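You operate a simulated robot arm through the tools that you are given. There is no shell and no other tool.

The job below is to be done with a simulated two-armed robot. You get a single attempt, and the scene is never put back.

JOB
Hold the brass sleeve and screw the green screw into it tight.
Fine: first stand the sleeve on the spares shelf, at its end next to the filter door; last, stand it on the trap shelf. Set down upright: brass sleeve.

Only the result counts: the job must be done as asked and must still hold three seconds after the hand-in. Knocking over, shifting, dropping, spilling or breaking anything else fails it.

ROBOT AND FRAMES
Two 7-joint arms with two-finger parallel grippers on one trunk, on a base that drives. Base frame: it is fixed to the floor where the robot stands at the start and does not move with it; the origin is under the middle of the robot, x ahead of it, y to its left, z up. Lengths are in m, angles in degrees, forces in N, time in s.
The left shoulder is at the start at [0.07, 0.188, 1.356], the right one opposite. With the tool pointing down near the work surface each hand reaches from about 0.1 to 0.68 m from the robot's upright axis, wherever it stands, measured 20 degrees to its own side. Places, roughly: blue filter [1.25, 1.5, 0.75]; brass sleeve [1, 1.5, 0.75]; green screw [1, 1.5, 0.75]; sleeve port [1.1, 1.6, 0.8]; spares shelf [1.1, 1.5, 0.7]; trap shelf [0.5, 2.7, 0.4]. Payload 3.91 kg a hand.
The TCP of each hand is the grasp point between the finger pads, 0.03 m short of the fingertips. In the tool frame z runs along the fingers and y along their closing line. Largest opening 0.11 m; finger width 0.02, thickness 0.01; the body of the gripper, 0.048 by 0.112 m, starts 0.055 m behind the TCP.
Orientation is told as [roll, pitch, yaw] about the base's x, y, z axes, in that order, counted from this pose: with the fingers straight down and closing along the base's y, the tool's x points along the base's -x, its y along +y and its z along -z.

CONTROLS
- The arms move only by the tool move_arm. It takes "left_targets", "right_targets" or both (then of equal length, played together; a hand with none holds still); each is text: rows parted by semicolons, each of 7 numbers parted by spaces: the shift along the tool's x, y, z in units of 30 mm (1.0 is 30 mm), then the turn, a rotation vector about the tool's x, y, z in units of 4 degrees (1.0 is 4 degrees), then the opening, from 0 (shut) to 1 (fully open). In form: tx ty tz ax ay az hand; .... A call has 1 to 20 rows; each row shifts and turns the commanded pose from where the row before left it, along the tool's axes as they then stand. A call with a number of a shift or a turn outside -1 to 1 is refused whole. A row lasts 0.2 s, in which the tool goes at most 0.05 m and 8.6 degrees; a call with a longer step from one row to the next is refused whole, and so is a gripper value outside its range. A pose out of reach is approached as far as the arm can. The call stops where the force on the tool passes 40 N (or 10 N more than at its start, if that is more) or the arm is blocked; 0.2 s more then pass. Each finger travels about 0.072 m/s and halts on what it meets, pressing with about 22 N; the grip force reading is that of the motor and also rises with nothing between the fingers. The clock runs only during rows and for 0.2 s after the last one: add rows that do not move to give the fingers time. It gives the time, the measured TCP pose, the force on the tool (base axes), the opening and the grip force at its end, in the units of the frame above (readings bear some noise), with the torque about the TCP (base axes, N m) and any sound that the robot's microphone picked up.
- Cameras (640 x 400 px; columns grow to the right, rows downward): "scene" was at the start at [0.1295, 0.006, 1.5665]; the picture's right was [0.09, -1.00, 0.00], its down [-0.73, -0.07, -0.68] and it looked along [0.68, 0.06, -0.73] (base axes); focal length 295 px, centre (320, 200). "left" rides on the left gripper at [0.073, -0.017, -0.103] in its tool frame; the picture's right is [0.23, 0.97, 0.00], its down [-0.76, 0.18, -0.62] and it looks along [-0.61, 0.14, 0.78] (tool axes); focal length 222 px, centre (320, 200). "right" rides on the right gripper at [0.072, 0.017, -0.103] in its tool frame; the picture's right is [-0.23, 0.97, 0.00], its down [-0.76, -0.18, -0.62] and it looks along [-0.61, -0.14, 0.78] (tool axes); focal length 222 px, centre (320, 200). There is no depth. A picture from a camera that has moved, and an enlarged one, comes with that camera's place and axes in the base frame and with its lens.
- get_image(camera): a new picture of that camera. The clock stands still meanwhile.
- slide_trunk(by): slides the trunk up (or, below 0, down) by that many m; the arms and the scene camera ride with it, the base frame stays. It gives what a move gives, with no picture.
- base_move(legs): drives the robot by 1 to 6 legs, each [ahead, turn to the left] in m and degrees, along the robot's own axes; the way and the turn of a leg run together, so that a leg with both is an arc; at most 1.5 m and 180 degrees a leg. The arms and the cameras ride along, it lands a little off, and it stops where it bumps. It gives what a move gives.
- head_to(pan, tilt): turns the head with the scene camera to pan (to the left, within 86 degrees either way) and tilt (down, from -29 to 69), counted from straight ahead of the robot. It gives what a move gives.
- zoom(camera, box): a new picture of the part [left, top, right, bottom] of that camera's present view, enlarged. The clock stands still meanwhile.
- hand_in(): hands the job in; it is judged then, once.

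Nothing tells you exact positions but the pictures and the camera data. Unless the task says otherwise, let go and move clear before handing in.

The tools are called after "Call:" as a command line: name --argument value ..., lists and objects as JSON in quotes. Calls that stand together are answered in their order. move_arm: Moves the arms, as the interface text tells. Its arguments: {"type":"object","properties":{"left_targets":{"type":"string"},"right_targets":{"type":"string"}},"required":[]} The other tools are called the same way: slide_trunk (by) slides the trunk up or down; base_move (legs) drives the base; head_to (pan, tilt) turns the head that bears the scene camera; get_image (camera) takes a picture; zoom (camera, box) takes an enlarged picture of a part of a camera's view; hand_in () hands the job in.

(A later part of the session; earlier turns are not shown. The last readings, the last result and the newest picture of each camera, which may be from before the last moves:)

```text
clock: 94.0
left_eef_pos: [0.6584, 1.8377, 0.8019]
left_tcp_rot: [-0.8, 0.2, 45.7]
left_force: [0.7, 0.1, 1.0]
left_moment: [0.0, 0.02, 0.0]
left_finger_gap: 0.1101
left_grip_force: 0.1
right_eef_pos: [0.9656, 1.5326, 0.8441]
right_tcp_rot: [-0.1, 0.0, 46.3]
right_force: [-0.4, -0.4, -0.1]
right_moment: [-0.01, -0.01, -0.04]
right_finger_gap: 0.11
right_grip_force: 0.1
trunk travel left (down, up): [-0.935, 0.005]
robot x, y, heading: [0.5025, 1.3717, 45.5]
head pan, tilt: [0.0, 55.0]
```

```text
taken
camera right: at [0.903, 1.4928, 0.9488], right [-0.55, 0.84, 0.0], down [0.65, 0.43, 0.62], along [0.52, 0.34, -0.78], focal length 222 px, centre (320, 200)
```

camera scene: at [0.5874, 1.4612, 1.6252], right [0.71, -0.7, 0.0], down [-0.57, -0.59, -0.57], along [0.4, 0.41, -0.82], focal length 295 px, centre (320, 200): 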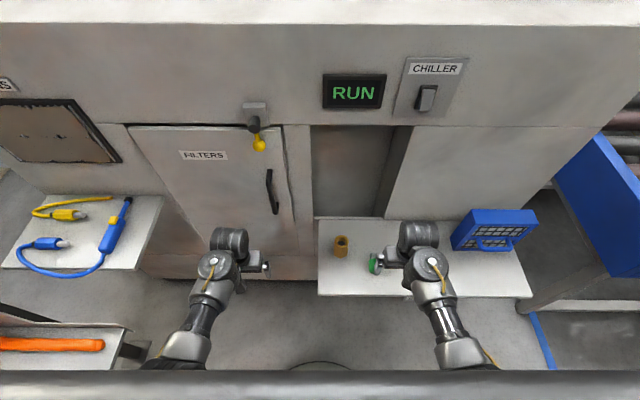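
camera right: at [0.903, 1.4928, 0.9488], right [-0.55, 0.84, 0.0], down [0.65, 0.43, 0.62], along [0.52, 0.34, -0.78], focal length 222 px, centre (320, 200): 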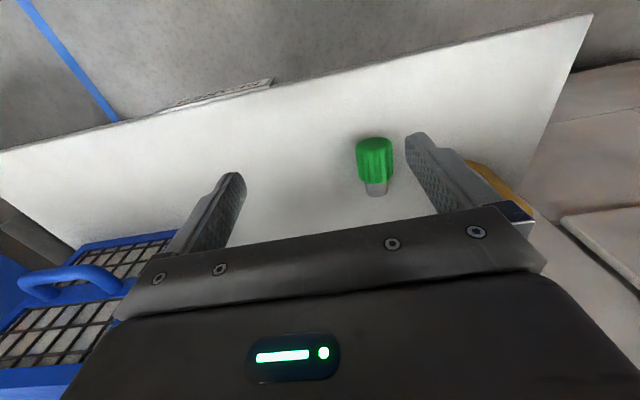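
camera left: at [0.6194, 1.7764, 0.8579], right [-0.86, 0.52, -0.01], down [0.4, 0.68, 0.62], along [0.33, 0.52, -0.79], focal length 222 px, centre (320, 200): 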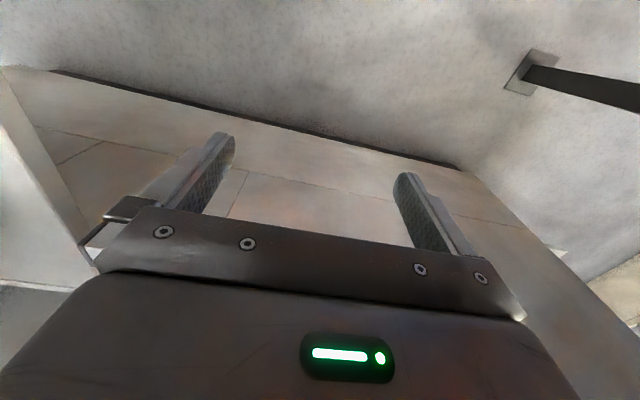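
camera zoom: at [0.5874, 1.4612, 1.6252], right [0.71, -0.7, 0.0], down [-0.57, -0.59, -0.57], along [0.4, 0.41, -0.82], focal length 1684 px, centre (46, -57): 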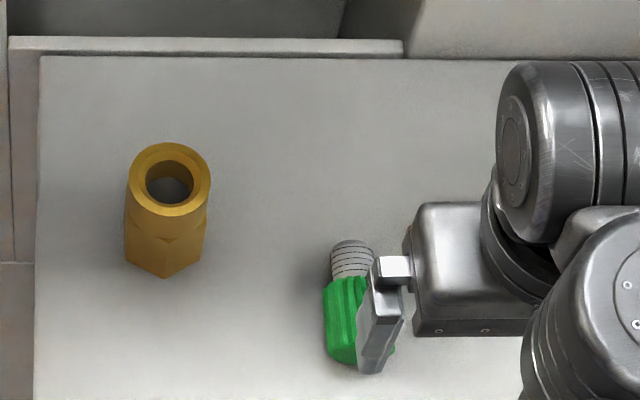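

Call:
zoom --camera "right" --box '[320, 110, 440, 220]'

```text
3.64 times, centred on (380, 165) of right
camera zoom: at [0.903, 1.4928, 0.9488], right [-0.55, 0.84, 0.0], down [0.65, 0.43, 0.62], along [0.52, 0.34, -0.78], focal length 808 px, centre (102, 327)
```

zoom: 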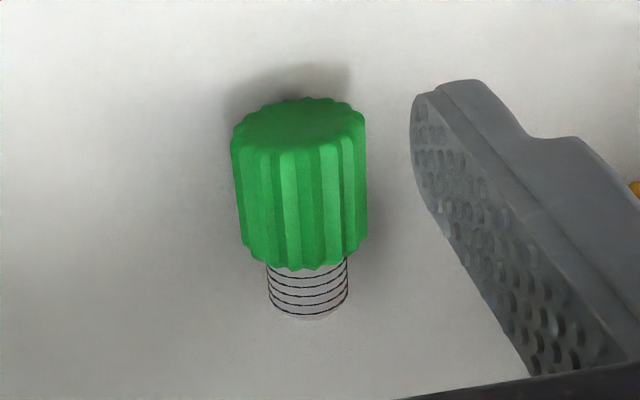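

The screw lies with its axis along my forward direction, head towards me: head centre near (0.965, 1.602), about 0.033 m long, with a thread of similar length. To take it along its axis I need more room, so I'll back up 13 cm and pitch the right hand to point forward.

Call:
base_move --legs '[[-0.13, 0]]'

Call:
move_arm --right_targets "-0.2 0 -0.05 0 -1 0 1; -0.203 0 -0.036 0 -1 0 1; -0.205 0 -0.022 0 -1 0 1; -0.206 0 -0.007 0 -1 0 1; -0.206 0 0.007 0 -1 0 1; -0.205 0 0.021 0 -1 0 1; -0.203 0 0.036 0 -1 0 1; -0.2 0 0.05 0 -1 0 1; -0.196 0 0.064 0 -1 0 1; -0.191 0 0.077 0 -1 0 1; -0.185 0 0.09 0 -1 0 1; -0.179 0 0.104 0 -1 0 1; -0.171 0 0.115 0 -1 0 1; -0.163 0 0.127 0 -1 0 1; -0.153 0 0.138 0 -1 0 1; 0 0 0 0 0 0 1; 0 0 0 0 0 0 1"

Call:
get_image --camera "scene"

```text
clock: 95.3
left_eef_pos: [0.5674, 1.7457, 0.8031]
left_tcp_rot: [-0.8, 0.4, 45.7]
left_force: [-0.8, -0.5, 0.3]
left_moment: [0.01, -0.02, -0.01]
left_finger_gap: 0.1103
left_grip_force: 0.0
right_eef_pos: [0.8746, 1.4383, 0.8444]
right_tcp_rot: [-0.1, 0.0, 46.2]
right_force: [0.1, -0.5, 0.8]
right_moment: [-0.01, 0.0, -0.02]
right_finger_gap: 0.1099
right_grip_force: 0.1
trunk travel left (down, up): [-0.935, 0.005]
robot x, y, heading: [0.4091, 1.2851, 45.8]
head pan, tilt: [0.0, 55.0]
```

```text
clock: 98.9
left_eef_pos: [0.5677, 1.7447, 0.8033]
left_tcp_rot: [-0.7, 0.2, 45.7]
left_force: [0.2, 0.3, 0.2]
left_moment: [0.0, -0.02, 0.02]
left_finger_gap: 0.1101
left_grip_force: 0.1
right_eef_pos: [0.9366, 1.5039, 0.8679]
right_tcp_rot: [-0.2, -60.1, 46.4]
right_force: [-0.7, -0.4, -0.9]
right_moment: [0.0, -0.04, 0.02]
right_finger_gap: 0.1099
right_grip_force: 0.1
trunk travel left (down, up): [-0.935, 0.005]
robot x, y, heading: [0.4126, 1.2818, 45.6]
head pan, tilt: [0.0, 55.0]
```

```text
taken
camera scene: at [0.4961, 1.3678, 1.6252], right [0.72, -0.7, 0.0], down [-0.57, -0.59, -0.57], along [0.4, 0.41, -0.82], focal length 295 px, centre (320, 200)
```

scene: 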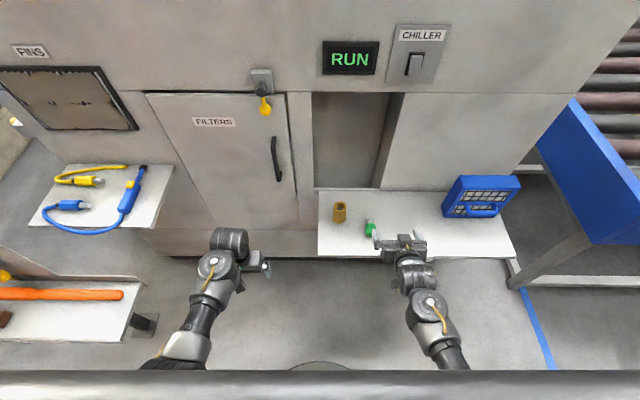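

Works well. Continuing the pitch to about 78° and shifting sideways in line with the screw.

Call:
move_arm --right_targets "0 0 0 0 -0.9 0 1; 0 0.3 0 0 -0.9 0 1; 0 0.4 0 0 -0.9 0 1; 0 0.45 0 0 -0.9 0 1; 0 0.45 0 0 -0.9 0 1; 0 0 0 0 0 0 1; 0 0 0 0 0 0 1"

Call:
get_image --camera "right"

Call:
zoom --camera "scene" --box '[310, 180, 470, 280]'

```text
clock: 100.5
left_eef_pos: [0.568, 1.7441, 0.803]
left_tcp_rot: [-0.6, 0.2, 45.7]
left_force: [0.4, -0.2, 0.3]
left_moment: [0.02, -0.02, -0.02]
left_finger_gap: 0.1101
left_grip_force: 0.0
right_eef_pos: [0.9009, 1.5353, 0.8679]
right_tcp_rot: [-0.5, -78.0, 46.7]
right_force: [0.6, -0.4, -1.0]
right_moment: [0.02, 0.0, 0.01]
right_finger_gap: 0.11
right_grip_force: 0.0
trunk travel left (down, up): [-0.935, 0.005]
robot x, y, heading: [0.4135, 1.2826, 45.9]
head pan, tilt: [0.0, 55.0]
```

```text
taken
camera right: at [0.8094, 1.4656, 0.8189], right [-0.67, 0.71, 0.22], down [-0.19, -0.45, 0.87], along [0.72, 0.55, 0.43], focal length 222 px, centre (320, 200)
```

right: 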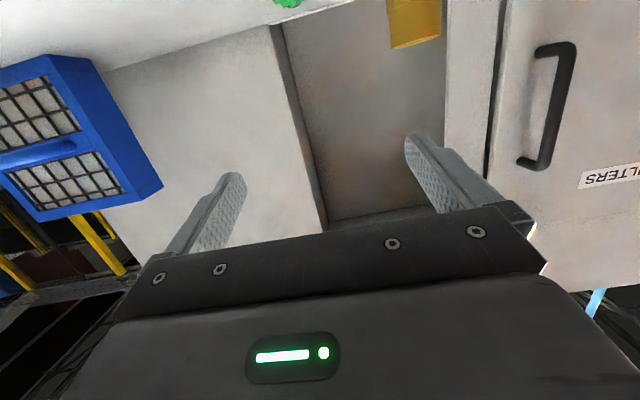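

```text
4.00 times, centred on (390, 230) of scene
camera zoom: at [0.4961, 1.3678, 1.6252], right [0.72, -0.7, 0.0], down [-0.57, -0.59, -0.57], along [0.4, 0.41, -0.82], focal length 1179 px, centre (40, 80)
```

zoom: 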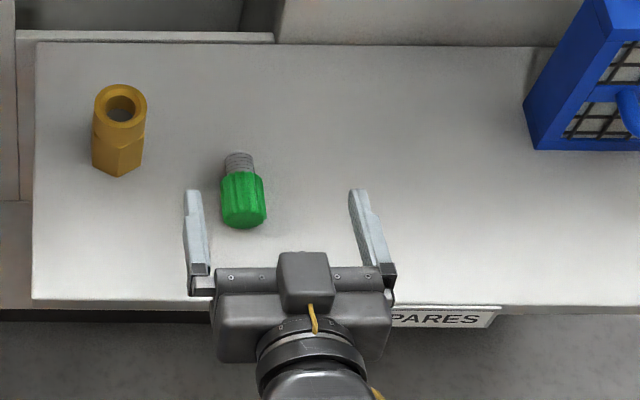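

The hand points forward, laterally in line with the screw, about 9 cm behind its head. I'll lower the trunk by 12 cm to bring the fingers down to the screw's height.

Call:
slide_trunk --by -0.115

Call:
get_image --camera "right"

Call:
get_image --camera "scene"

Call:
zoom --camera "scene" --box '[320, 180, 448, 260]'

```text
clock: 102.0
left_eef_pos: [0.567, 1.7449, 0.6882]
left_tcp_rot: [-0.8, 0.2, 45.6]
left_force: [0.9, 0.4, -1.2]
left_moment: [-0.01, -0.02, -0.01]
left_finger_gap: 0.11
left_grip_force: 0.1
right_eef_pos: [0.9015, 1.5352, 0.7525]
right_tcp_rot: [-0.6, -78.1, 46.7]
right_force: [-0.3, 0.5, -0.4]
right_moment: [-0.01, 0.01, 0.0]
right_finger_gap: 0.11
right_grip_force: 0.1
trunk travel left (down, up): [-0.82, 0.12]
robot x, y, heading: [0.4103, 1.2813, 45.8]
head pan, tilt: [0.0, 55.0]
```

```text
taken
camera right: at [0.8094, 1.4654, 0.704], right [-0.67, 0.71, 0.22], down [-0.19, -0.45, 0.87], along [0.72, 0.55, 0.43], focal length 222 px, centre (320, 200)
```

right: 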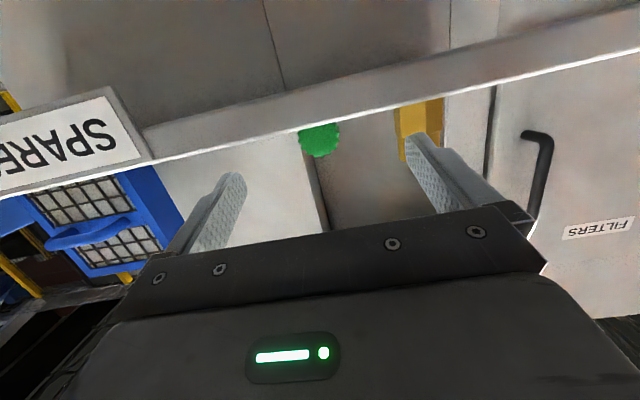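

```text
taken
camera scene: at [0.496, 1.3676, 1.5102], right [0.72, -0.7, 0.0], down [-0.57, -0.59, -0.57], along [0.4, 0.41, -0.82], focal length 295 px, centre (320, 200)
```

scene: 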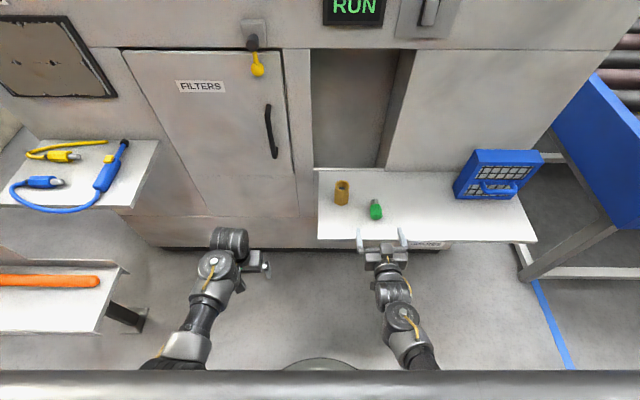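

```text
5.00 times, centred on (384, 220) of scene
camera zoom: at [0.496, 1.3676, 1.5102], right [0.72, -0.7, 0.0], down [-0.57, -0.59, -0.57], along [0.4, 0.41, -0.82], focal length 1473 px, centre (0, 100)
```

zoom: 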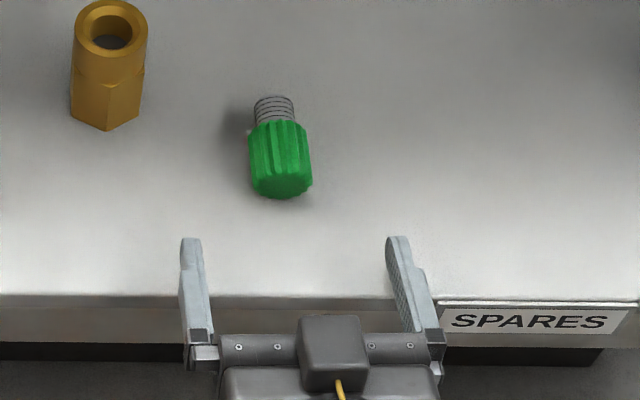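

Fingers are level with the screw and the head is centred between them in the hand view. Lowering the last centimetre, then sliding forward around the head.

Call:
move_arm --right_targets "0.17 0 0.037 0 0 0 1; 0.17 0 0.037 0 0 0 1; 0 0 0 0 0 0 1; -0.08 0 0.4 0 0 0 1; -0.12 0 0.54 0 0 0 1; -0.12 0 0.54 0 0 0 1; -0.12 0 0.54 0 0 0 1; -0.08 0 0.4 0 0 0 1; -0.052 0 0.27 0 0 0 1; 0 0 0 0 0 0 1; 0 0 0 0 0 0 1"

Call:
get_image --camera "right"

Call:
zoom --camera "scene" --box '[320, 160, 448, 240]'

```text
clock: 104.4
left_eef_pos: [0.5669, 1.7448, 0.6896]
left_tcp_rot: [-0.7, 0.2, 45.7]
left_force: [-0.6, -0.5, -0.2]
left_moment: [0.0, -0.01, 0.04]
left_finger_gap: 0.11
left_grip_force: 0.1
right_eef_pos: [0.9602, 1.5962, 0.7422]
right_tcp_rot: [-0.5, -78.1, 46.6]
right_force: [0.5, -0.8, 0.3]
right_moment: [0.03, 0.02, -0.03]
right_finger_gap: 0.1098
right_grip_force: 0.1
trunk travel left (down, up): [-0.82, 0.12]
robot x, y, heading: [0.411, 1.2792, 45.8]
head pan, tilt: [0.0, 55.0]
```

```text
taken
camera right: at [0.8668, 1.5254, 0.6936], right [-0.67, 0.71, 0.22], down [-0.19, -0.45, 0.87], along [0.72, 0.55, 0.43], focal length 222 px, centre (320, 200)
```

right: 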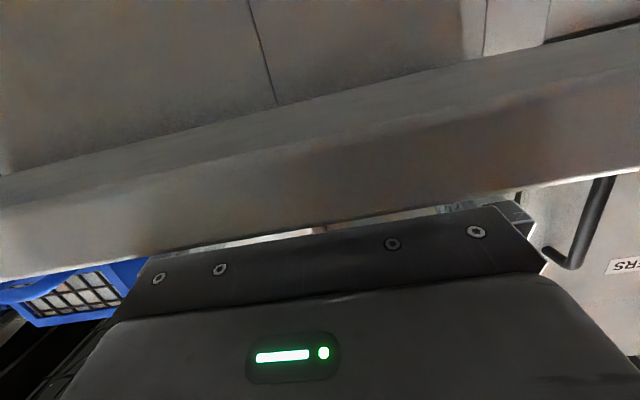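

```text
5.00 times, centred on (384, 200) of scene
camera zoom: at [0.4962, 1.3679, 1.5102], right [0.72, -0.7, 0.0], down [-0.57, -0.59, -0.57], along [0.4, 0.41, -0.82], focal length 1473 px, centre (0, 200)
```

zoom: 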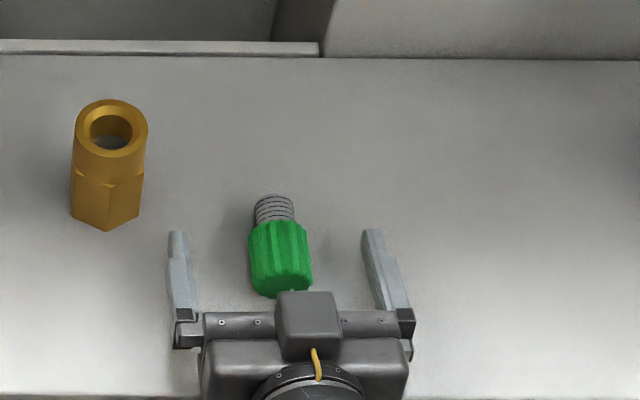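

The head sits centred between the fingers. Closing the right hand on it.

Call:
move_arm --right_targets "0 0 0 0 0 0 0.7; 0 0 0 0 0 0 0.5; 0 0 0 0 0 0 0.3; 0 0 0 0 0 0 0.15; 0 0 0 0 0 0 0.15; 0 0 0 0 0 0 0.15"

Call:
zoom --camera "scene" --box '[320, 160, 448, 240]'

```text
clock: 105.8
left_eef_pos: [0.5669, 1.7446, 0.6884]
left_tcp_rot: [-0.6, 0.1, 45.7]
left_force: [-1.5, -0.8, -1.3]
left_moment: [-0.01, -0.01, -0.01]
left_finger_gap: 0.1101
left_grip_force: 0.0
right_eef_pos: [0.9594, 1.5959, 0.743]
right_tcp_rot: [-0.6, -78.1, 46.8]
right_force: [0.3, 0.4, 0.5]
right_moment: [-0.01, 0.01, 0.02]
right_finger_gap: 0.0357
right_grip_force: 22.2
trunk travel left (down, up): [-0.82, 0.12]
robot x, y, heading: [0.4085, 1.2819, 45.7]
head pan, tilt: [0.0, 55.0]
```

```text
5.00 times, centred on (384, 200) of scene
camera zoom: at [0.4961, 1.3678, 1.5102], right [0.72, -0.7, 0.0], down [-0.57, -0.59, -0.57], along [0.4, 0.41, -0.82], focal length 1473 px, centre (0, 200)
```

zoom: 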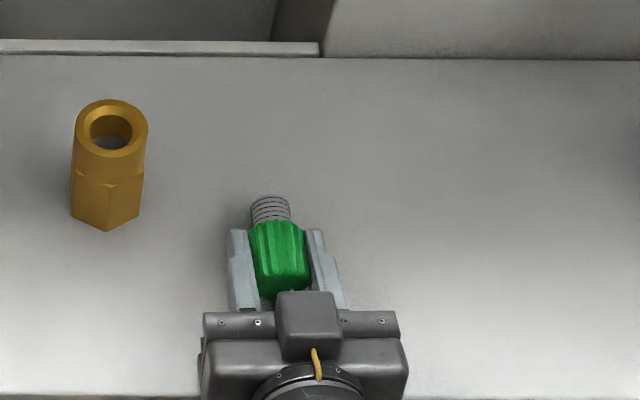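

The screw is gripped by its head (0.036 m). Lifting it with the trunk, then checking the grip.

Call:
slide_trunk --by 0.115

Call:
zoom --camera "scene" --box '[310, 170, 470, 270]'

Call:
get_image --camera "right"

```text
clock: 107.2
left_eef_pos: [0.5682, 1.746, 0.8025]
left_tcp_rot: [-0.8, 0.2, 45.7]
left_force: [-0.2, -0.5, 0.0]
left_moment: [-0.01, -0.02, -0.03]
left_finger_gap: 0.1098
left_grip_force: 0.0
right_eef_pos: [0.9602, 1.5952, 0.8569]
right_tcp_rot: [-0.7, -78.1, 46.7]
right_force: [0.2, 0.6, -0.3]
right_moment: [-0.01, -0.01, 0.02]
right_finger_gap: 0.0355
right_grip_force: 22.2
trunk travel left (down, up): [-0.935, 0.005]
robot x, y, heading: [0.4081, 1.282, 45.8]
head pan, tilt: [0.0, 55.0]
```

```text
4.00 times, centred on (390, 220) of scene
camera zoom: at [0.4963, 1.368, 1.6251], right [0.72, -0.7, 0.0], down [-0.57, -0.59, -0.57], along [0.4, 0.41, -0.82], focal length 1179 px, centre (40, 120)
```

zoom: 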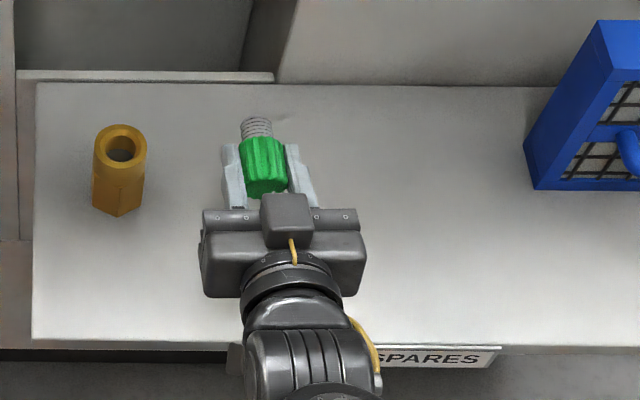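

```text
taken
camera right: at [0.8668, 1.5253, 0.8085], right [-0.67, 0.71, 0.22], down [-0.19, -0.45, 0.87], along [0.72, 0.55, 0.43], focal length 222 px, centre (320, 200)
```

right: 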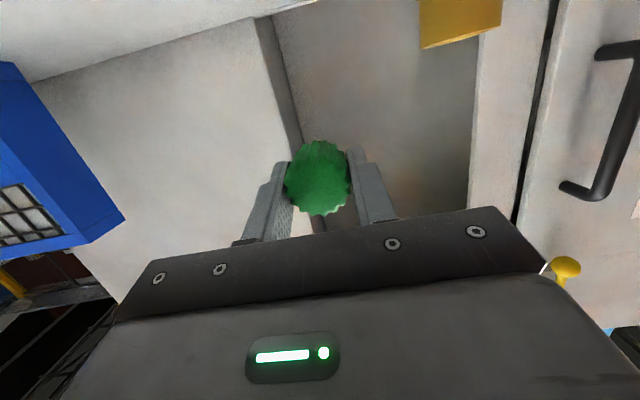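

Good hold. Now I swing the right hand back to fingers-down so the screw tip points down, moving it back and slightly lower at the same time.

Call:
move_arm --right_targets "0.075 0 -0.137 0 1 0 0.15; 0.085 0 -0.132 0 1 0 0.15; 0.094 0 -0.126 0 1 0 0.15; 0.102 0 -0.119 0 1 0 0.15; 0.11 0 -0.111 0 1 0 0.15; 0.118 0 -0.103 0 1 0 0.15; 0.125 0 -0.095 0 1 0 0.15; 0.131 0 -0.086 0 1 0 0.15; 0.137 0 -0.077 0 1 0 0.15; 0.142 0 -0.067 0 1 0 0.15; 0.146 0 -0.057 0 1 0 0.15; 0.149 0 -0.047 0 1 0 0.15; 0.152 0 -0.036 0 1 0 0.15; 0.155 0 -0.025 0 1 0 0.15; 0.156 0 -0.014 0 1 0 0.15; 0.157 0 -0.004 0 1 0 0.15; 0.156 0 0.007 0 1 0 0.15; 0.156 0 0.018 0 1 0 0.15; 0.154 0 0.029 0 1 0 0.15; 0.152 0 0.04 0 1 0 0.15"

Call:
get_image --camera "scene"

Call:
get_image --camera "right"

```text
clock: 111.5
left_eef_pos: [0.5674, 1.7443, 0.8041]
left_tcp_rot: [-0.6, 0.2, 45.7]
left_force: [-0.1, 0.7, 1.0]
left_moment: [0.01, 0.0, 0.01]
left_finger_gap: 0.1098
left_grip_force: 0.0
right_eef_pos: [0.8968, 1.53, 0.8299]
right_tcp_rot: [0.0, 2.0, 46.2]
right_force: [-0.4, -0.4, -0.2]
right_moment: [0.02, -0.01, 0.0]
right_finger_gap: 0.0353
right_grip_force: 21.7
trunk travel left (down, up): [-0.935, 0.005]
robot x, y, heading: [0.4121, 1.2819, 45.6]
head pan, tilt: [0.0, 55.0]
```

```text
taken
camera scene: at [0.4965, 1.3682, 1.6251], right [0.72, -0.7, 0.0], down [-0.57, -0.59, -0.57], along [0.4, 0.41, -0.82], focal length 295 px, centre (320, 200)
```

scene: 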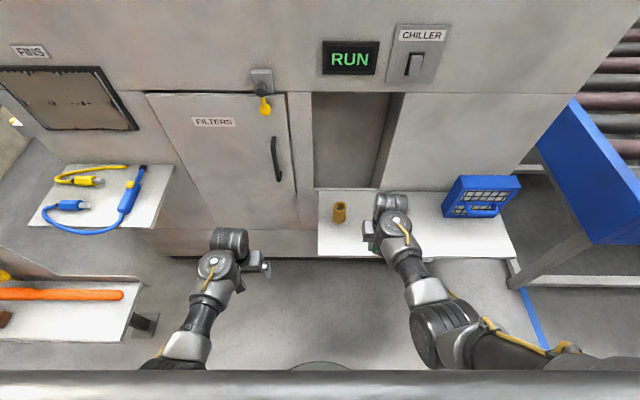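

```text
taken
camera right: at [0.8374, 1.4943, 0.9365], right [-0.55, 0.84, -0.01], down [0.67, 0.44, 0.6], along [0.5, 0.32, -0.8], focal length 222 px, centre (320, 200)
```

right: 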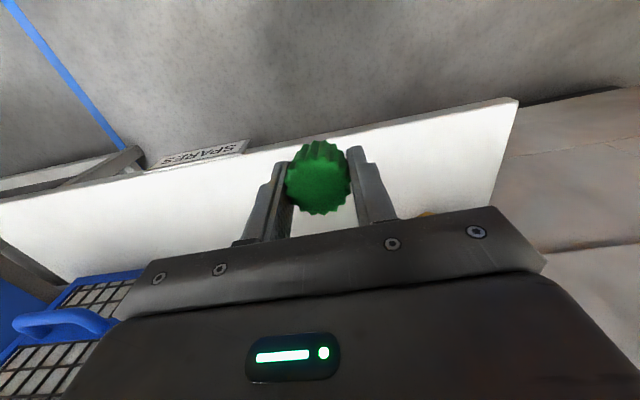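

The screw now points down in the right hand. Next I drive 12 cm forward and turn 15° right, so that the sleeve comes in front of the left arm.

Call:
base_move --legs '[[0.12, 0], [0, -15]]'

Call:
get_image --camera "scene"

Call:
get_image --camera "left"

```text
clock: 113.6
left_eef_pos: [0.7648, 1.7749, 0.8029]
left_tcp_rot: [-0.7, 0.3, 30.8]
left_force: [-0.5, 0.6, 0.5]
left_moment: [-0.01, 0.01, 0.0]
left_finger_gap: 0.1099
left_grip_force: 0.0
right_eef_pos: [1.0276, 1.4823, 0.8295]
right_tcp_rot: [-0.2, 1.9, 31.3]
right_force: [0.0, 0.3, 0.1]
right_moment: [0.0, 0.0, 0.03]
right_finger_gap: 0.0356
right_grip_force: 22.1
trunk travel left (down, up): [-0.935, 0.005]
robot x, y, heading: [0.4926, 1.3653, 30.9]
head pan, tilt: [0.0, 55.0]
```

```text
taken
camera scene: at [0.5991, 1.429, 1.6251], right [0.51, -0.86, 0.0], down [-0.7, -0.42, -0.57], along [0.49, 0.29, -0.82], focal length 295 px, centre (320, 200)
```

scene: 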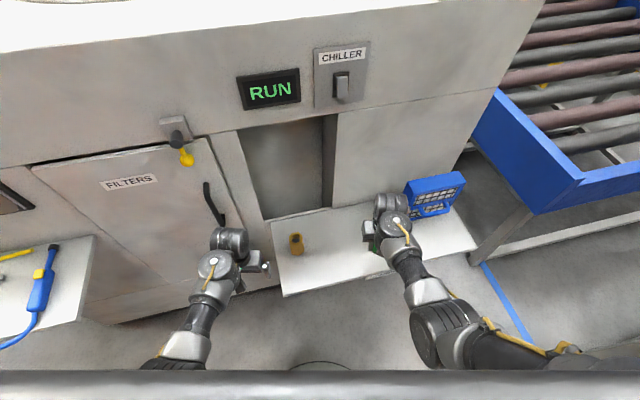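

```text
taken
camera left: at [0.7102, 1.7254, 0.9075], right [-0.69, 0.72, -0.01], down [0.56, 0.55, 0.62], along [0.45, 0.42, -0.79], focal length 222 px, centre (320, 200)
```

left: 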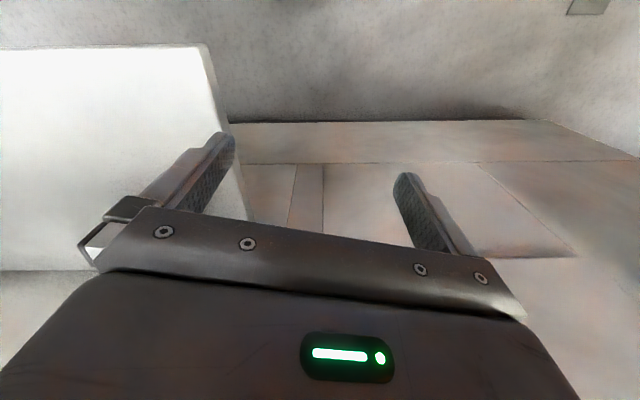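

The sleeve is now about 0.56 m ahead and 8 cm to the left. The left hand first turns 45° clockwise (so its fingers will match the sleeve's flats) and moves to a pre-grasp point.

Call:
move_arm --left_targets "0 0 0 0 0 0.6 1; 0 0 0 0 0 1 1; 0 0 0 0 0 1 1; 0 0 0 0 0 1 1; 0 0 0 0 0 1 1; 0 0 0 0 0 1 1; 0 0 0 0 0 1 1; 0 0 0 0 0 1 1; 0 0 0 0 0 1 1; 0 0 0 0 0 1 1; 0 0 0 0 0 1 1; 0 0 0 0 0 0.55 1; -0.7 -0.13 -0.22 0 0 0 1; -0.7 -0.13 -0.22 0 0 0 1; -0.7 -0.13 -0.22 0 0 0 1; -0.7 -0.13 -0.22 0 0 0 1; 0 0 0 0 0 0 1"

Call:
get_image --camera "scene"

Call:
get_image --camera "left"

```text
clock: 117.2
left_eef_pos: [0.8403, 1.7396, 0.8299]
left_tcp_rot: [-0.5, -0.3, -13.7]
left_force: [0.4, -0.6, -0.5]
left_moment: [-0.03, 0.0, 0.01]
left_finger_gap: 0.11
left_grip_force: 0.0
right_eef_pos: [1.0275, 1.4826, 0.8312]
right_tcp_rot: [-0.2, 2.0, 31.3]
right_force: [0.5, 0.1, -1.2]
right_moment: [0.0, 0.05, -0.02]
right_finger_gap: 0.0357
right_grip_force: 22.4
trunk travel left (down, up): [-0.935, 0.005]
robot x, y, heading: [0.4963, 1.3686, 30.9]
head pan, tilt: [0.0, 55.0]
```

```text
taken
camera scene: at [0.5986, 1.4285, 1.6252], right [0.51, -0.86, 0.0], down [-0.7, -0.42, -0.57], along [0.49, 0.29, -0.82], focal length 295 px, centre (320, 200)
```

scene: 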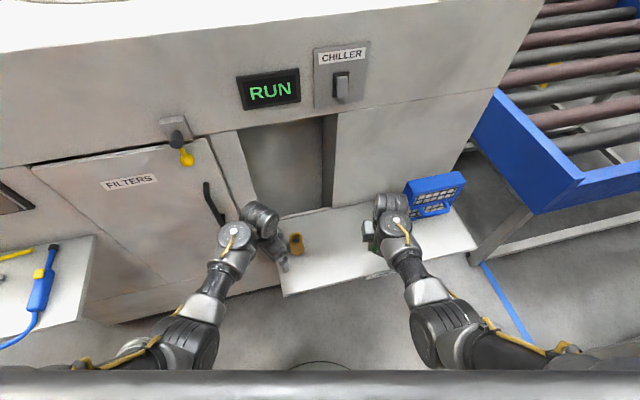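

```text
taken
camera left: at [0.7664, 1.743, 0.9338], right [0.01, 1.0, -0.01], down [0.78, 0.0, 0.63], along [0.63, -0.02, -0.78], focal length 222 px, centre (320, 200)
```

left: 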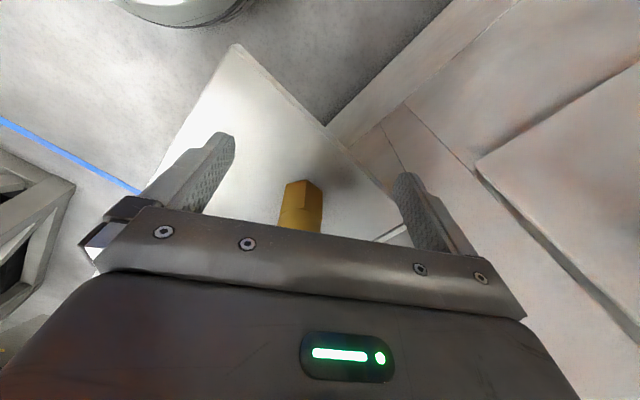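

Call:
move_arm --left_targets "0 0 0 0 -0.5 0 1; 0 0 0 0 -1 0 1; 0 0 0 0 -1 0 1; 0 0 0 0 -1 0 1; 0 0 0 0 -1 0 1; 0 0 0 0 -1 0 1; 0 0 0 0 -1 0 1; 0 0 0 0 -1 0 1; 0 0 0 0 -1 0 1; 0 0 0 0 -1 0 1; 0 0 0 0 -1 0 1; 0 0 0 0 -1 0 1; 0 0 0 0 -1 0 1; 0 0 0 0 0 0 1; 0 0 0 0 0 0 1"

Call:
get_image --camera "scene"

Call:
get_image --camera "left"

```text
clock: 120.4
left_eef_pos: [0.8425, 1.7378, 0.83]
left_tcp_rot: [-1.0, -50.5, -13.0]
left_force: [0.0, -0.1, -0.1]
left_moment: [0.01, 0.04, -0.01]
left_finger_gap: 0.1099
left_grip_force: 0.1
right_eef_pos: [1.0279, 1.4819, 0.8295]
right_tcp_rot: [-0.1, 1.8, 31.3]
right_force: [-0.1, 0.1, -0.6]
right_moment: [-0.02, 0.01, 0.04]
right_finger_gap: 0.0356
right_grip_force: 22.1
trunk travel left (down, up): [-0.935, 0.005]
robot x, y, heading: [0.4944, 1.3661, 30.5]
head pan, tilt: [0.0, 55.0]
```

```text
taken
camera scene: at [0.5992, 1.4284, 1.6252], right [0.51, -0.86, 0.0], down [-0.7, -0.42, -0.57], along [0.49, 0.29, -0.82], focal length 295 px, centre (320, 200)
```

scene: 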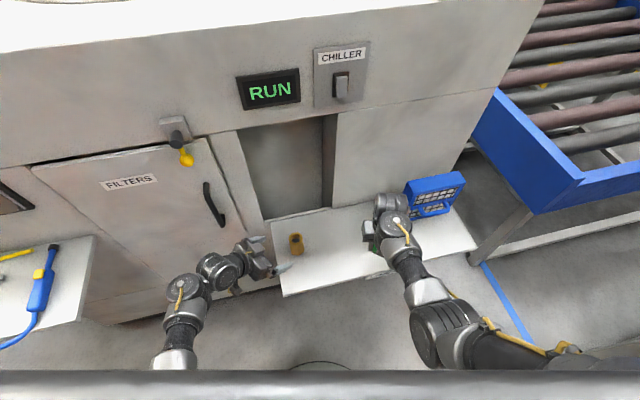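

```text
taken
camera left: at [0.7154, 1.7541, 0.8411], right [0.09, 0.98, -0.19], down [0.05, 0.18, 0.98], along [0.99, -0.1, -0.03], focal length 222 px, centre (320, 200)
```

left: 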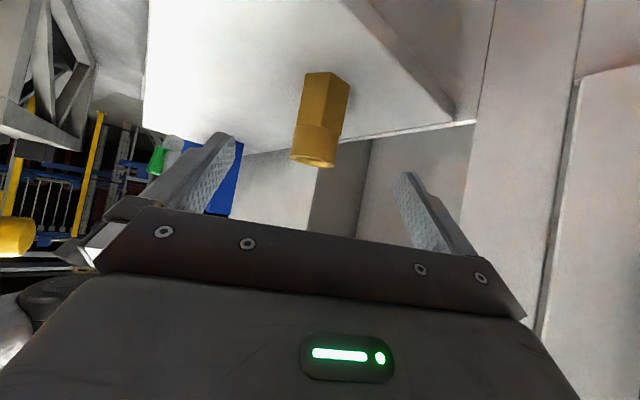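

The left hand points at the sleeve with its closing line on the flats. I lower the trunk 2 cm and slide the open fingers forward around the sleeve.

Call:
slide_trunk --by -0.02

Call:
move_arm --left_targets "-0.057 0.01 0.449 0 0 0 1; -0.057 0.01 0.449 0 0 0 1; -0.057 0.01 0.449 0 0 0 1; -0.057 0.01 0.449 0 0 0 1; -0.057 0.01 0.449 0 0 0 1; -0.057 0.01 0.449 0 0 0 1; 0 0 0 0 0 0 1; 0 0 0 0 0 0 1"

Call:
get_image --camera "left"

Call:
zoom --camera "scene" --box '[220, 200, 348, 280]'

```text
clock: 121.0
left_eef_pos: [0.8414, 1.7396, 0.8108]
left_tcp_rot: [-0.9, -50.4, -13.0]
left_force: [0.0, 0.1, 0.5]
left_moment: [-0.01, 0.03, -0.04]
left_finger_gap: 0.11
left_grip_force: 0.1
right_eef_pos: [1.028, 1.4828, 0.8106]
right_tcp_rot: [0.0, 1.9, 31.4]
right_force: [0.3, 0.0, -0.1]
right_moment: [0.02, 0.02, 0.0]
right_finger_gap: 0.0351
right_grip_force: 22.1
trunk travel left (down, up): [-0.915, 0.025]
robot x, y, heading: [0.4963, 1.3682, 30.9]
head pan, tilt: [0.0, 55.0]
```

```text
clock: 122.8
left_eef_pos: [0.9083, 1.725, 0.7669]
left_tcp_rot: [-1.0, -50.3, -13.0]
left_force: [-0.2, -0.3, 0.8]
left_moment: [0.01, -0.02, -0.03]
left_finger_gap: 0.1099
left_grip_force: 0.0
right_eef_pos: [1.0274, 1.4824, 0.8103]
right_tcp_rot: [-0.2, 1.9, 31.3]
right_force: [-0.8, -0.8, -0.8]
right_moment: [-0.02, 0.0, 0.02]
right_finger_gap: 0.0355
right_grip_force: 21.9
trunk travel left (down, up): [-0.915, 0.025]
robot x, y, heading: [0.4966, 1.366, 30.9]
head pan, tilt: [0.0, 55.0]
```

```text
taken
camera left: at [0.7827, 1.739, 0.7773], right [0.09, 0.98, -0.19], down [0.05, 0.18, 0.98], along [0.99, -0.1, -0.03], focal length 222 px, centre (320, 200)
```

left: 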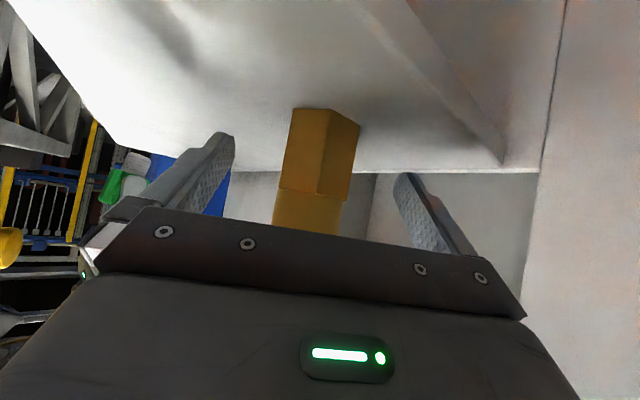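

```text
5.00 times, centred on (284, 240) of scene
camera zoom: at [0.5992, 1.4284, 1.6052], right [0.51, -0.86, 0.0], down [-0.7, -0.42, -0.57], along [0.49, 0.29, -0.82], focal length 1473 px, centre (500, 0)
```

zoom: 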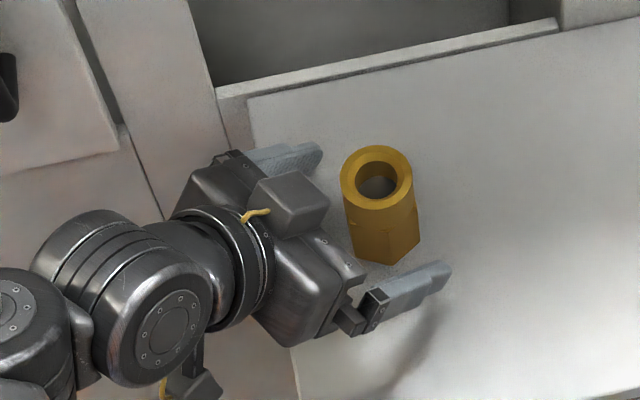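

Call:
move_arm --left_targets "-0.07 -0.02 0.4 0 0 0 1; -0.07 -0.02 0.4 0 0 0 1; 0 0 0.12 0 0 0 1; 0 0 0 0 0 0 1; 0 0 0 0 0 0 1"

Call:
get_image --camera "left"

Call:
zoom --camera "scene" --box '[220, 200, 348, 280]'

```text
clock: 124.0
left_eef_pos: [0.9319, 1.7163, 0.7519]
left_tcp_rot: [-0.9, -50.5, -13.0]
left_force: [0.7, -0.1, -0.3]
left_moment: [0.02, 0.02, -0.01]
left_finger_gap: 0.1102
left_grip_force: 0.1
right_eef_pos: [1.029, 1.4814, 0.8104]
right_tcp_rot: [-0.1, 1.9, 31.2]
right_force: [0.4, 0.4, 0.1]
right_moment: [-0.01, 0.02, 0.0]
right_finger_gap: 0.0356
right_grip_force: 22.1
trunk travel left (down, up): [-0.915, 0.025]
robot x, y, heading: [0.4951, 1.3645, 30.7]
head pan, tilt: [0.0, 55.0]
```

```text
taken
camera left: at [0.8056, 1.7316, 0.7628], right [0.09, 0.98, -0.19], down [0.05, 0.18, 0.98], along [0.99, -0.1, -0.03], focal length 222 px, centre (320, 200)
```

left: 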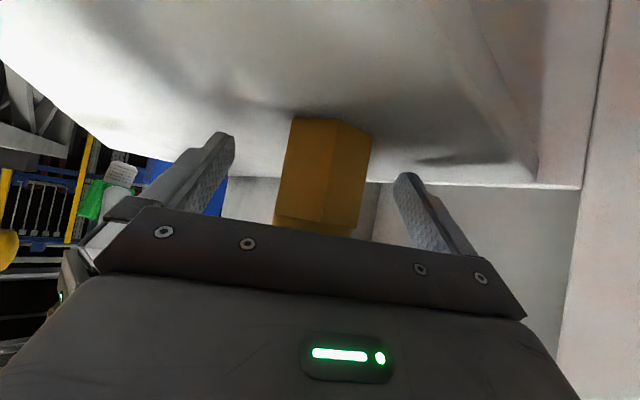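

```text
5.00 times, centred on (284, 240) of scene
camera zoom: at [0.5994, 1.4283, 1.6052], right [0.51, -0.86, 0.0], down [-0.7, -0.42, -0.57], along [0.49, 0.29, -0.82], focal length 1473 px, centre (500, 0)
```

zoom: 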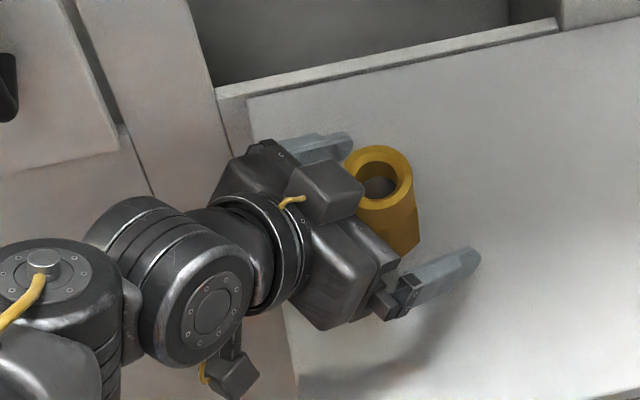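

There is a sensor box on top of the gripper that would crowd the screw at this steep grip angle, so I want the left hand flatter (about 70°) before closing. I'll back it off, and also draw the right hand back off the shelf before lowering the trunk for reach.

Call:
move_arm --left_targets "0 0 -0.3 0 0 0 1; 0 0 -0.5 0 0 0 1; 0 0 -0.5 0 0 0 1; 0 0 -0.5 0 0 0 1; 0 0 -0.2 0 0 0 1; 0 0 0 0 0 0 1" --right_targets "0.3 0 -0.2 0 0 0 0.15; 0.5 0 -0.2 0 0 0 0.15; 0.5 0 -0.2 0 0 0 0.15; 0.5 0 -0.2 0 0 0 0.15; 0.3 0 -0.2 0 0 0 0.15; 0 0 0 0 0 0 0.15"

Call:
move_arm --left_targets "0 0 0 0 -0.6 0 1; 0 0 0 0 -0.9 0 1; 0 0 0 0 -0.9 0 1; 0 0 0 0 -0.9 0 1; 0 0 0 0 -0.9 0 1; 0 0 0 0 -0.7 0 1; 0 0 0 0 0 0 1; 0 0 0 0 0 0 1"

Call:
zoom --camera "scene" --box '[180, 190, 440, 352]'

```text
clock: 125.4
left_eef_pos: [0.887, 1.7281, 0.7903]
left_tcp_rot: [-1.1, -50.4, -12.9]
left_force: [-0.5, -0.6, 0.8]
left_moment: [0.01, -0.02, -0.02]
left_finger_gap: 0.11
left_grip_force: 0.2
right_eef_pos: [0.9742, 1.4505, 0.8421]
right_tcp_rot: [-0.1, 1.9, 31.3]
right_force: [-0.6, -1.2, -0.7]
right_moment: [0.04, -0.03, 0.02]
right_finger_gap: 0.0355
right_grip_force: 21.8
trunk travel left (down, up): [-0.915, 0.025]
robot x, y, heading: [0.4889, 1.3634, 31.0]
head pan, tilt: [0.0, 55.0]
```

```text
clock: 127.2
left_eef_pos: [0.8878, 1.7289, 0.7903]
left_tcp_rot: [-1.8, -70.0, -12.0]
left_force: [-0.4, 0.1, 0.0]
left_moment: [0.03, -0.05, 0.0]
left_finger_gap: 0.1101
left_grip_force: 0.1
right_eef_pos: [0.9747, 1.4504, 0.8419]
right_tcp_rot: [-0.2, 1.9, 31.2]
right_force: [0.2, 0.1, -0.4]
right_moment: [-0.02, 0.02, 0.02]
right_finger_gap: 0.0357
right_grip_force: 22.4
trunk travel left (down, up): [-0.915, 0.025]
robot x, y, heading: [0.4942, 1.3674, 31.0]
head pan, tilt: [0.0, 55.0]
```

```text
2.46 times, centred on (310, 271) of scene
camera zoom: at [0.5992, 1.4284, 1.6052], right [0.51, -0.86, 0.0], down [-0.7, -0.42, -0.57], along [0.49, 0.29, -0.82], focal length 725 px, centre (345, 25)
```

zoom: 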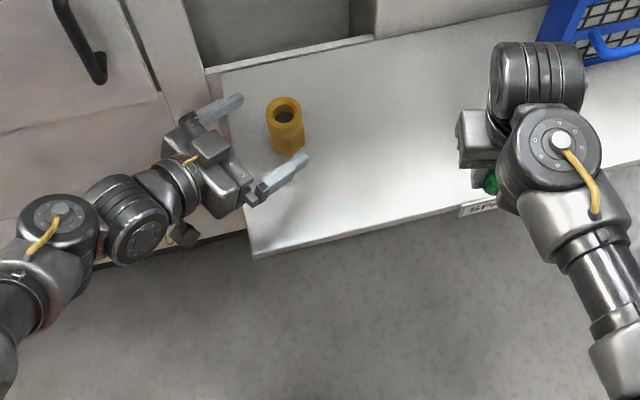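

Call:
slide_trunk --by -0.035

Call:
move_arm --left_targets "-0.1 0 0.35 0 0 0 1; -0.12 0 0.4 0 0 0 1; -0.12 0 0.4 0 0 0 1; -0.087 0 0.31 0 0 0 1; 0 0 0 0 0 0 1; 0 0 0 0 0 0 1"

Call:
get_image --camera "left"

Call:
zoom --camera "scene" --box '[220, 200, 348, 280]'

```text
clock: 128.0
left_eef_pos: [0.8866, 1.7294, 0.7569]
left_tcp_rot: [-1.9, -70.1, -12.1]
left_force: [-0.4, 0.6, 0.5]
left_moment: [0.02, 0.02, -0.01]
left_finger_gap: 0.1099
left_grip_force: 0.0
right_eef_pos: [0.9732, 1.4495, 0.8077]
right_tcp_rot: [-0.1, 1.8, 31.4]
right_force: [-0.5, 0.1, -0.4]
right_moment: [-0.01, -0.02, 0.01]
right_finger_gap: 0.0353
right_grip_force: 22.3
trunk travel left (down, up): [-0.88, 0.06]
robot x, y, heading: [0.4917, 1.3649, 31.0]
head pan, tilt: [0.0, 55.0]
```

```text
clock: 129.4
left_eef_pos: [0.9322, 1.7178, 0.7513]
left_tcp_rot: [-1.8, -70.0, -12.0]
left_force: [-0.3, 0.1, 0.2]
left_moment: [0.0, 0.01, 0.01]
left_finger_gap: 0.1098
left_grip_force: 0.1
right_eef_pos: [0.9748, 1.4502, 0.8072]
right_tcp_rot: [-0.1, 1.9, 31.3]
right_force: [-0.1, -0.2, -0.4]
right_moment: [0.01, -0.02, 0.03]
right_finger_gap: 0.0358
right_grip_force: 21.8
trunk travel left (down, up): [-0.88, 0.06]
robot x, y, heading: [0.4923, 1.369, 31.0]
head pan, tilt: [0.0, 55.0]
```

```text
taken
camera left: at [0.8092, 1.7314, 0.7203], right [0.16, 0.96, -0.22], down [-0.27, 0.26, 0.93], along [0.95, -0.08, 0.3], focal length 222 px, centre (320, 200)
```

left: 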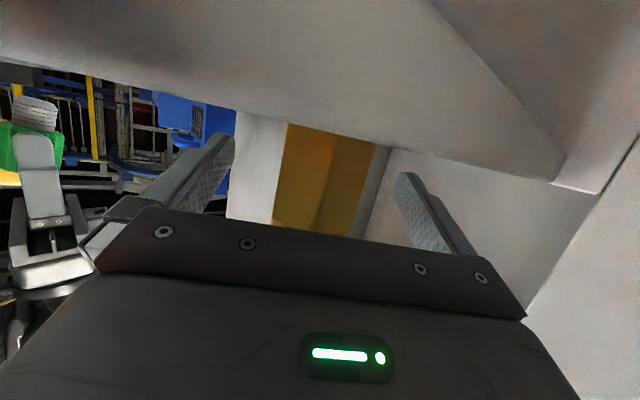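

```text
5.00 times, centred on (284, 240) of scene
camera zoom: at [0.5994, 1.4284, 1.5702], right [0.51, -0.86, 0.0], down [-0.7, -0.42, -0.57], along [0.49, 0.29, -0.82], focal length 1473 px, centre (500, 0)
```

zoom: 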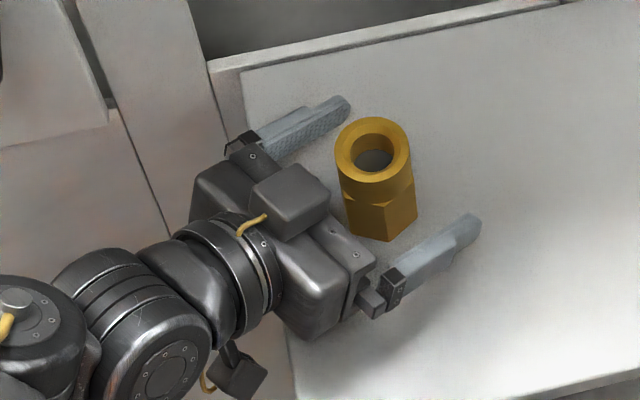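

The left fingers flank the sleeve's hex flats with a flat hand. Closing.

Call:
move_arm --left_targets "0 0 0 0 0 0 0.7; 0 0 0 0 0 0 0.5; 0 0 0 0 0 0 0.3; 0 0 0 0 0 0 0.2; 0 0 0 0 0 0 0.2; 0 0 0 0 0 0 0.2"

Call:
zoom --camera "scene" --box '[220, 200, 348, 280]'

```text
clock: 130.8
left_eef_pos: [0.9311, 1.718, 0.7511]
left_tcp_rot: [-1.8, -70.0, -12.0]
left_force: [0.7, -0.9, 0.6]
left_moment: [0.08, 0.01, -0.02]
left_finger_gap: 0.044
left_grip_force: 22.1
right_eef_pos: [0.9744, 1.4501, 0.8076]
right_tcp_rot: [-0.1, 1.9, 31.3]
right_force: [-0.4, -0.4, -1.2]
right_moment: [-0.01, -0.01, 0.02]
right_finger_gap: 0.0354
right_grip_force: 21.4
trunk travel left (down, up): [-0.88, 0.06]
robot x, y, heading: [0.4928, 1.3665, 30.7]
head pan, tilt: [0.0, 55.0]
```

```text
5.00 times, centred on (284, 240) of scene
camera zoom: at [0.5992, 1.4283, 1.5702], right [0.51, -0.86, 0.0], down [-0.7, -0.42, -0.57], along [0.49, 0.29, -0.82], focal length 1473 px, centre (500, 0)
```

zoom: 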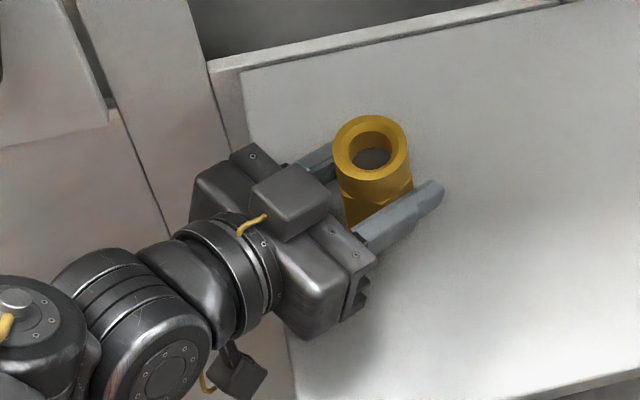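

The left hand holds the sleeve on its flats (0.044 m). Before bringing the parts together I want to see how straight the screw sits in the right hand; the left camera has a side view of it.

Call:
zoom --camera "left" --box '[0, 80, 160, 240]'

Call:
zoom --camera "scene" --box '[330, 190, 458, 270]'

Call:
zoom --camera "right" --box '[240, 110, 400, 230]'

```text
2.50 times, centred on (80, 160) of left
camera zoom: at [0.8091, 1.7314, 0.7204], right [0.16, 0.96, -0.22], down [-0.27, 0.26, 0.93], along [0.95, -0.08, 0.3], focal length 555 px, centre (920, 300)
```

zoom: 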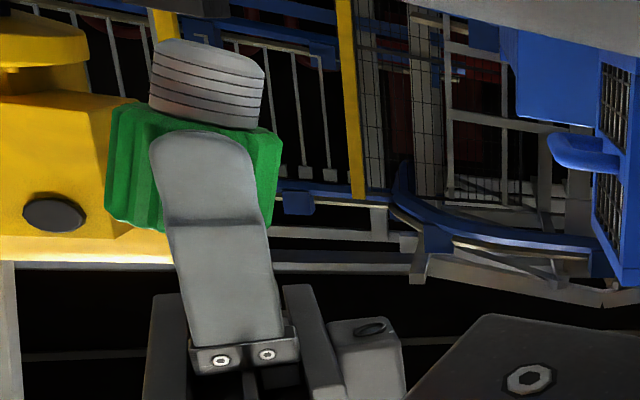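

```text
5.00 times, centred on (394, 230) of scene
camera zoom: at [0.5992, 1.4283, 1.5702], right [0.51, -0.86, 0.0], down [-0.7, -0.42, -0.57], along [0.49, 0.29, -0.82], focal length 1473 px, centre (-50, 50)
```

zoom: 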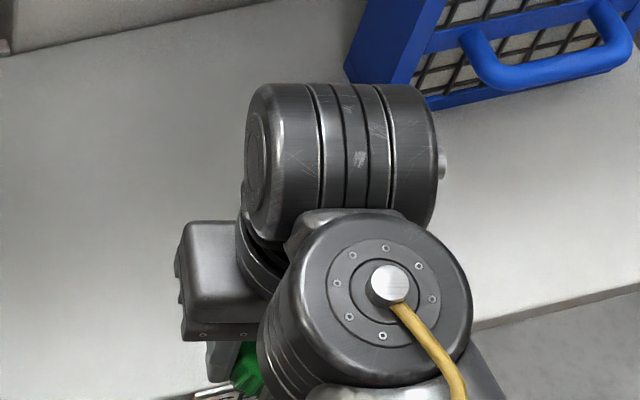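

```text
3.33 times, centred on (320, 170) of right
camera zoom: at [0.9074, 1.4306, 0.914], right [-0.31, 0.95, -0.01], down [0.76, 0.26, 0.6], along [0.57, 0.18, -0.8], focal length 740 px, centre (320, 300)
```

zoom: 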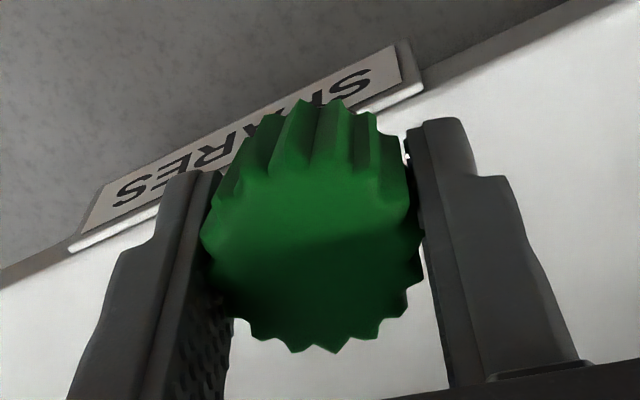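

The screw sits in the right hand tilted about 13° to the tool axis, which I can compensate. I'll lift the sleeve off the shelf, back away 30 cm into free space, and do the joining there.

Call:
slide_trunk --by 0.055

Call:
base_move --legs '[[-0.3, 0]]'

Call:
get_image --camera "scene"

```text
clock: 131.8
left_eef_pos: [0.9322, 1.7185, 0.8068]
left_tcp_rot: [-1.9, -69.9, -12.0]
left_force: [-0.4, -0.6, -1.7]
left_moment: [0.02, 0.01, 0.0]
left_finger_gap: 0.0436
left_grip_force: 21.7
right_eef_pos: [0.9758, 1.4509, 0.8625]
right_tcp_rot: [-0.1, 1.9, 31.4]
right_force: [-0.1, -0.4, -0.1]
right_moment: [-0.01, -0.01, -0.01]
right_finger_gap: 0.0353
right_grip_force: 22.0
trunk travel left (down, up): [-0.935, 0.005]
robot x, y, heading: [0.4949, 1.3658, 30.6]
head pan, tilt: [0.0, 55.0]
```

```text
clock: 133.8
left_eef_pos: [0.6761, 1.5656, 0.8076]
left_tcp_rot: [-1.9, -69.9, -12.0]
left_force: [-0.6, -0.8, -2.0]
left_moment: [-0.04, 0.02, 0.02]
left_finger_gap: 0.0439
left_grip_force: 22.4
right_eef_pos: [0.718, 1.2978, 0.8615]
right_tcp_rot: [-0.2, 1.9, 31.3]
right_force: [0.2, 0.1, -1.1]
right_moment: [0.02, -0.02, 0.0]
right_finger_gap: 0.0355
right_grip_force: 21.6
trunk travel left (down, up): [-0.935, 0.005]
robot x, y, heading: [0.2391, 1.2126, 30.9]
head pan, tilt: [0.0, 55.0]
```

```text
taken
camera scene: at [0.3434, 1.276, 1.625], right [0.51, -0.86, 0.0], down [-0.7, -0.42, -0.57], along [0.49, 0.29, -0.82], focal length 295 px, centre (320, 200)
```

scene: 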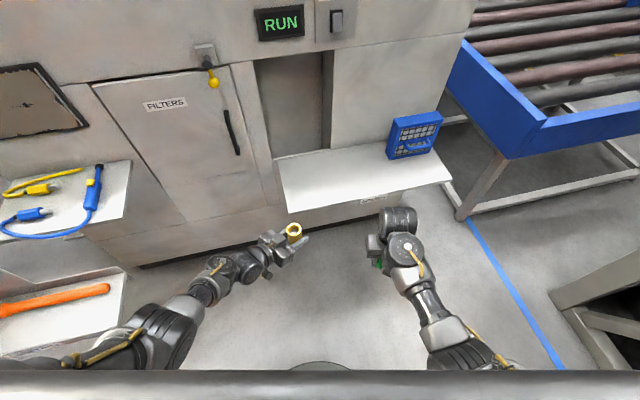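

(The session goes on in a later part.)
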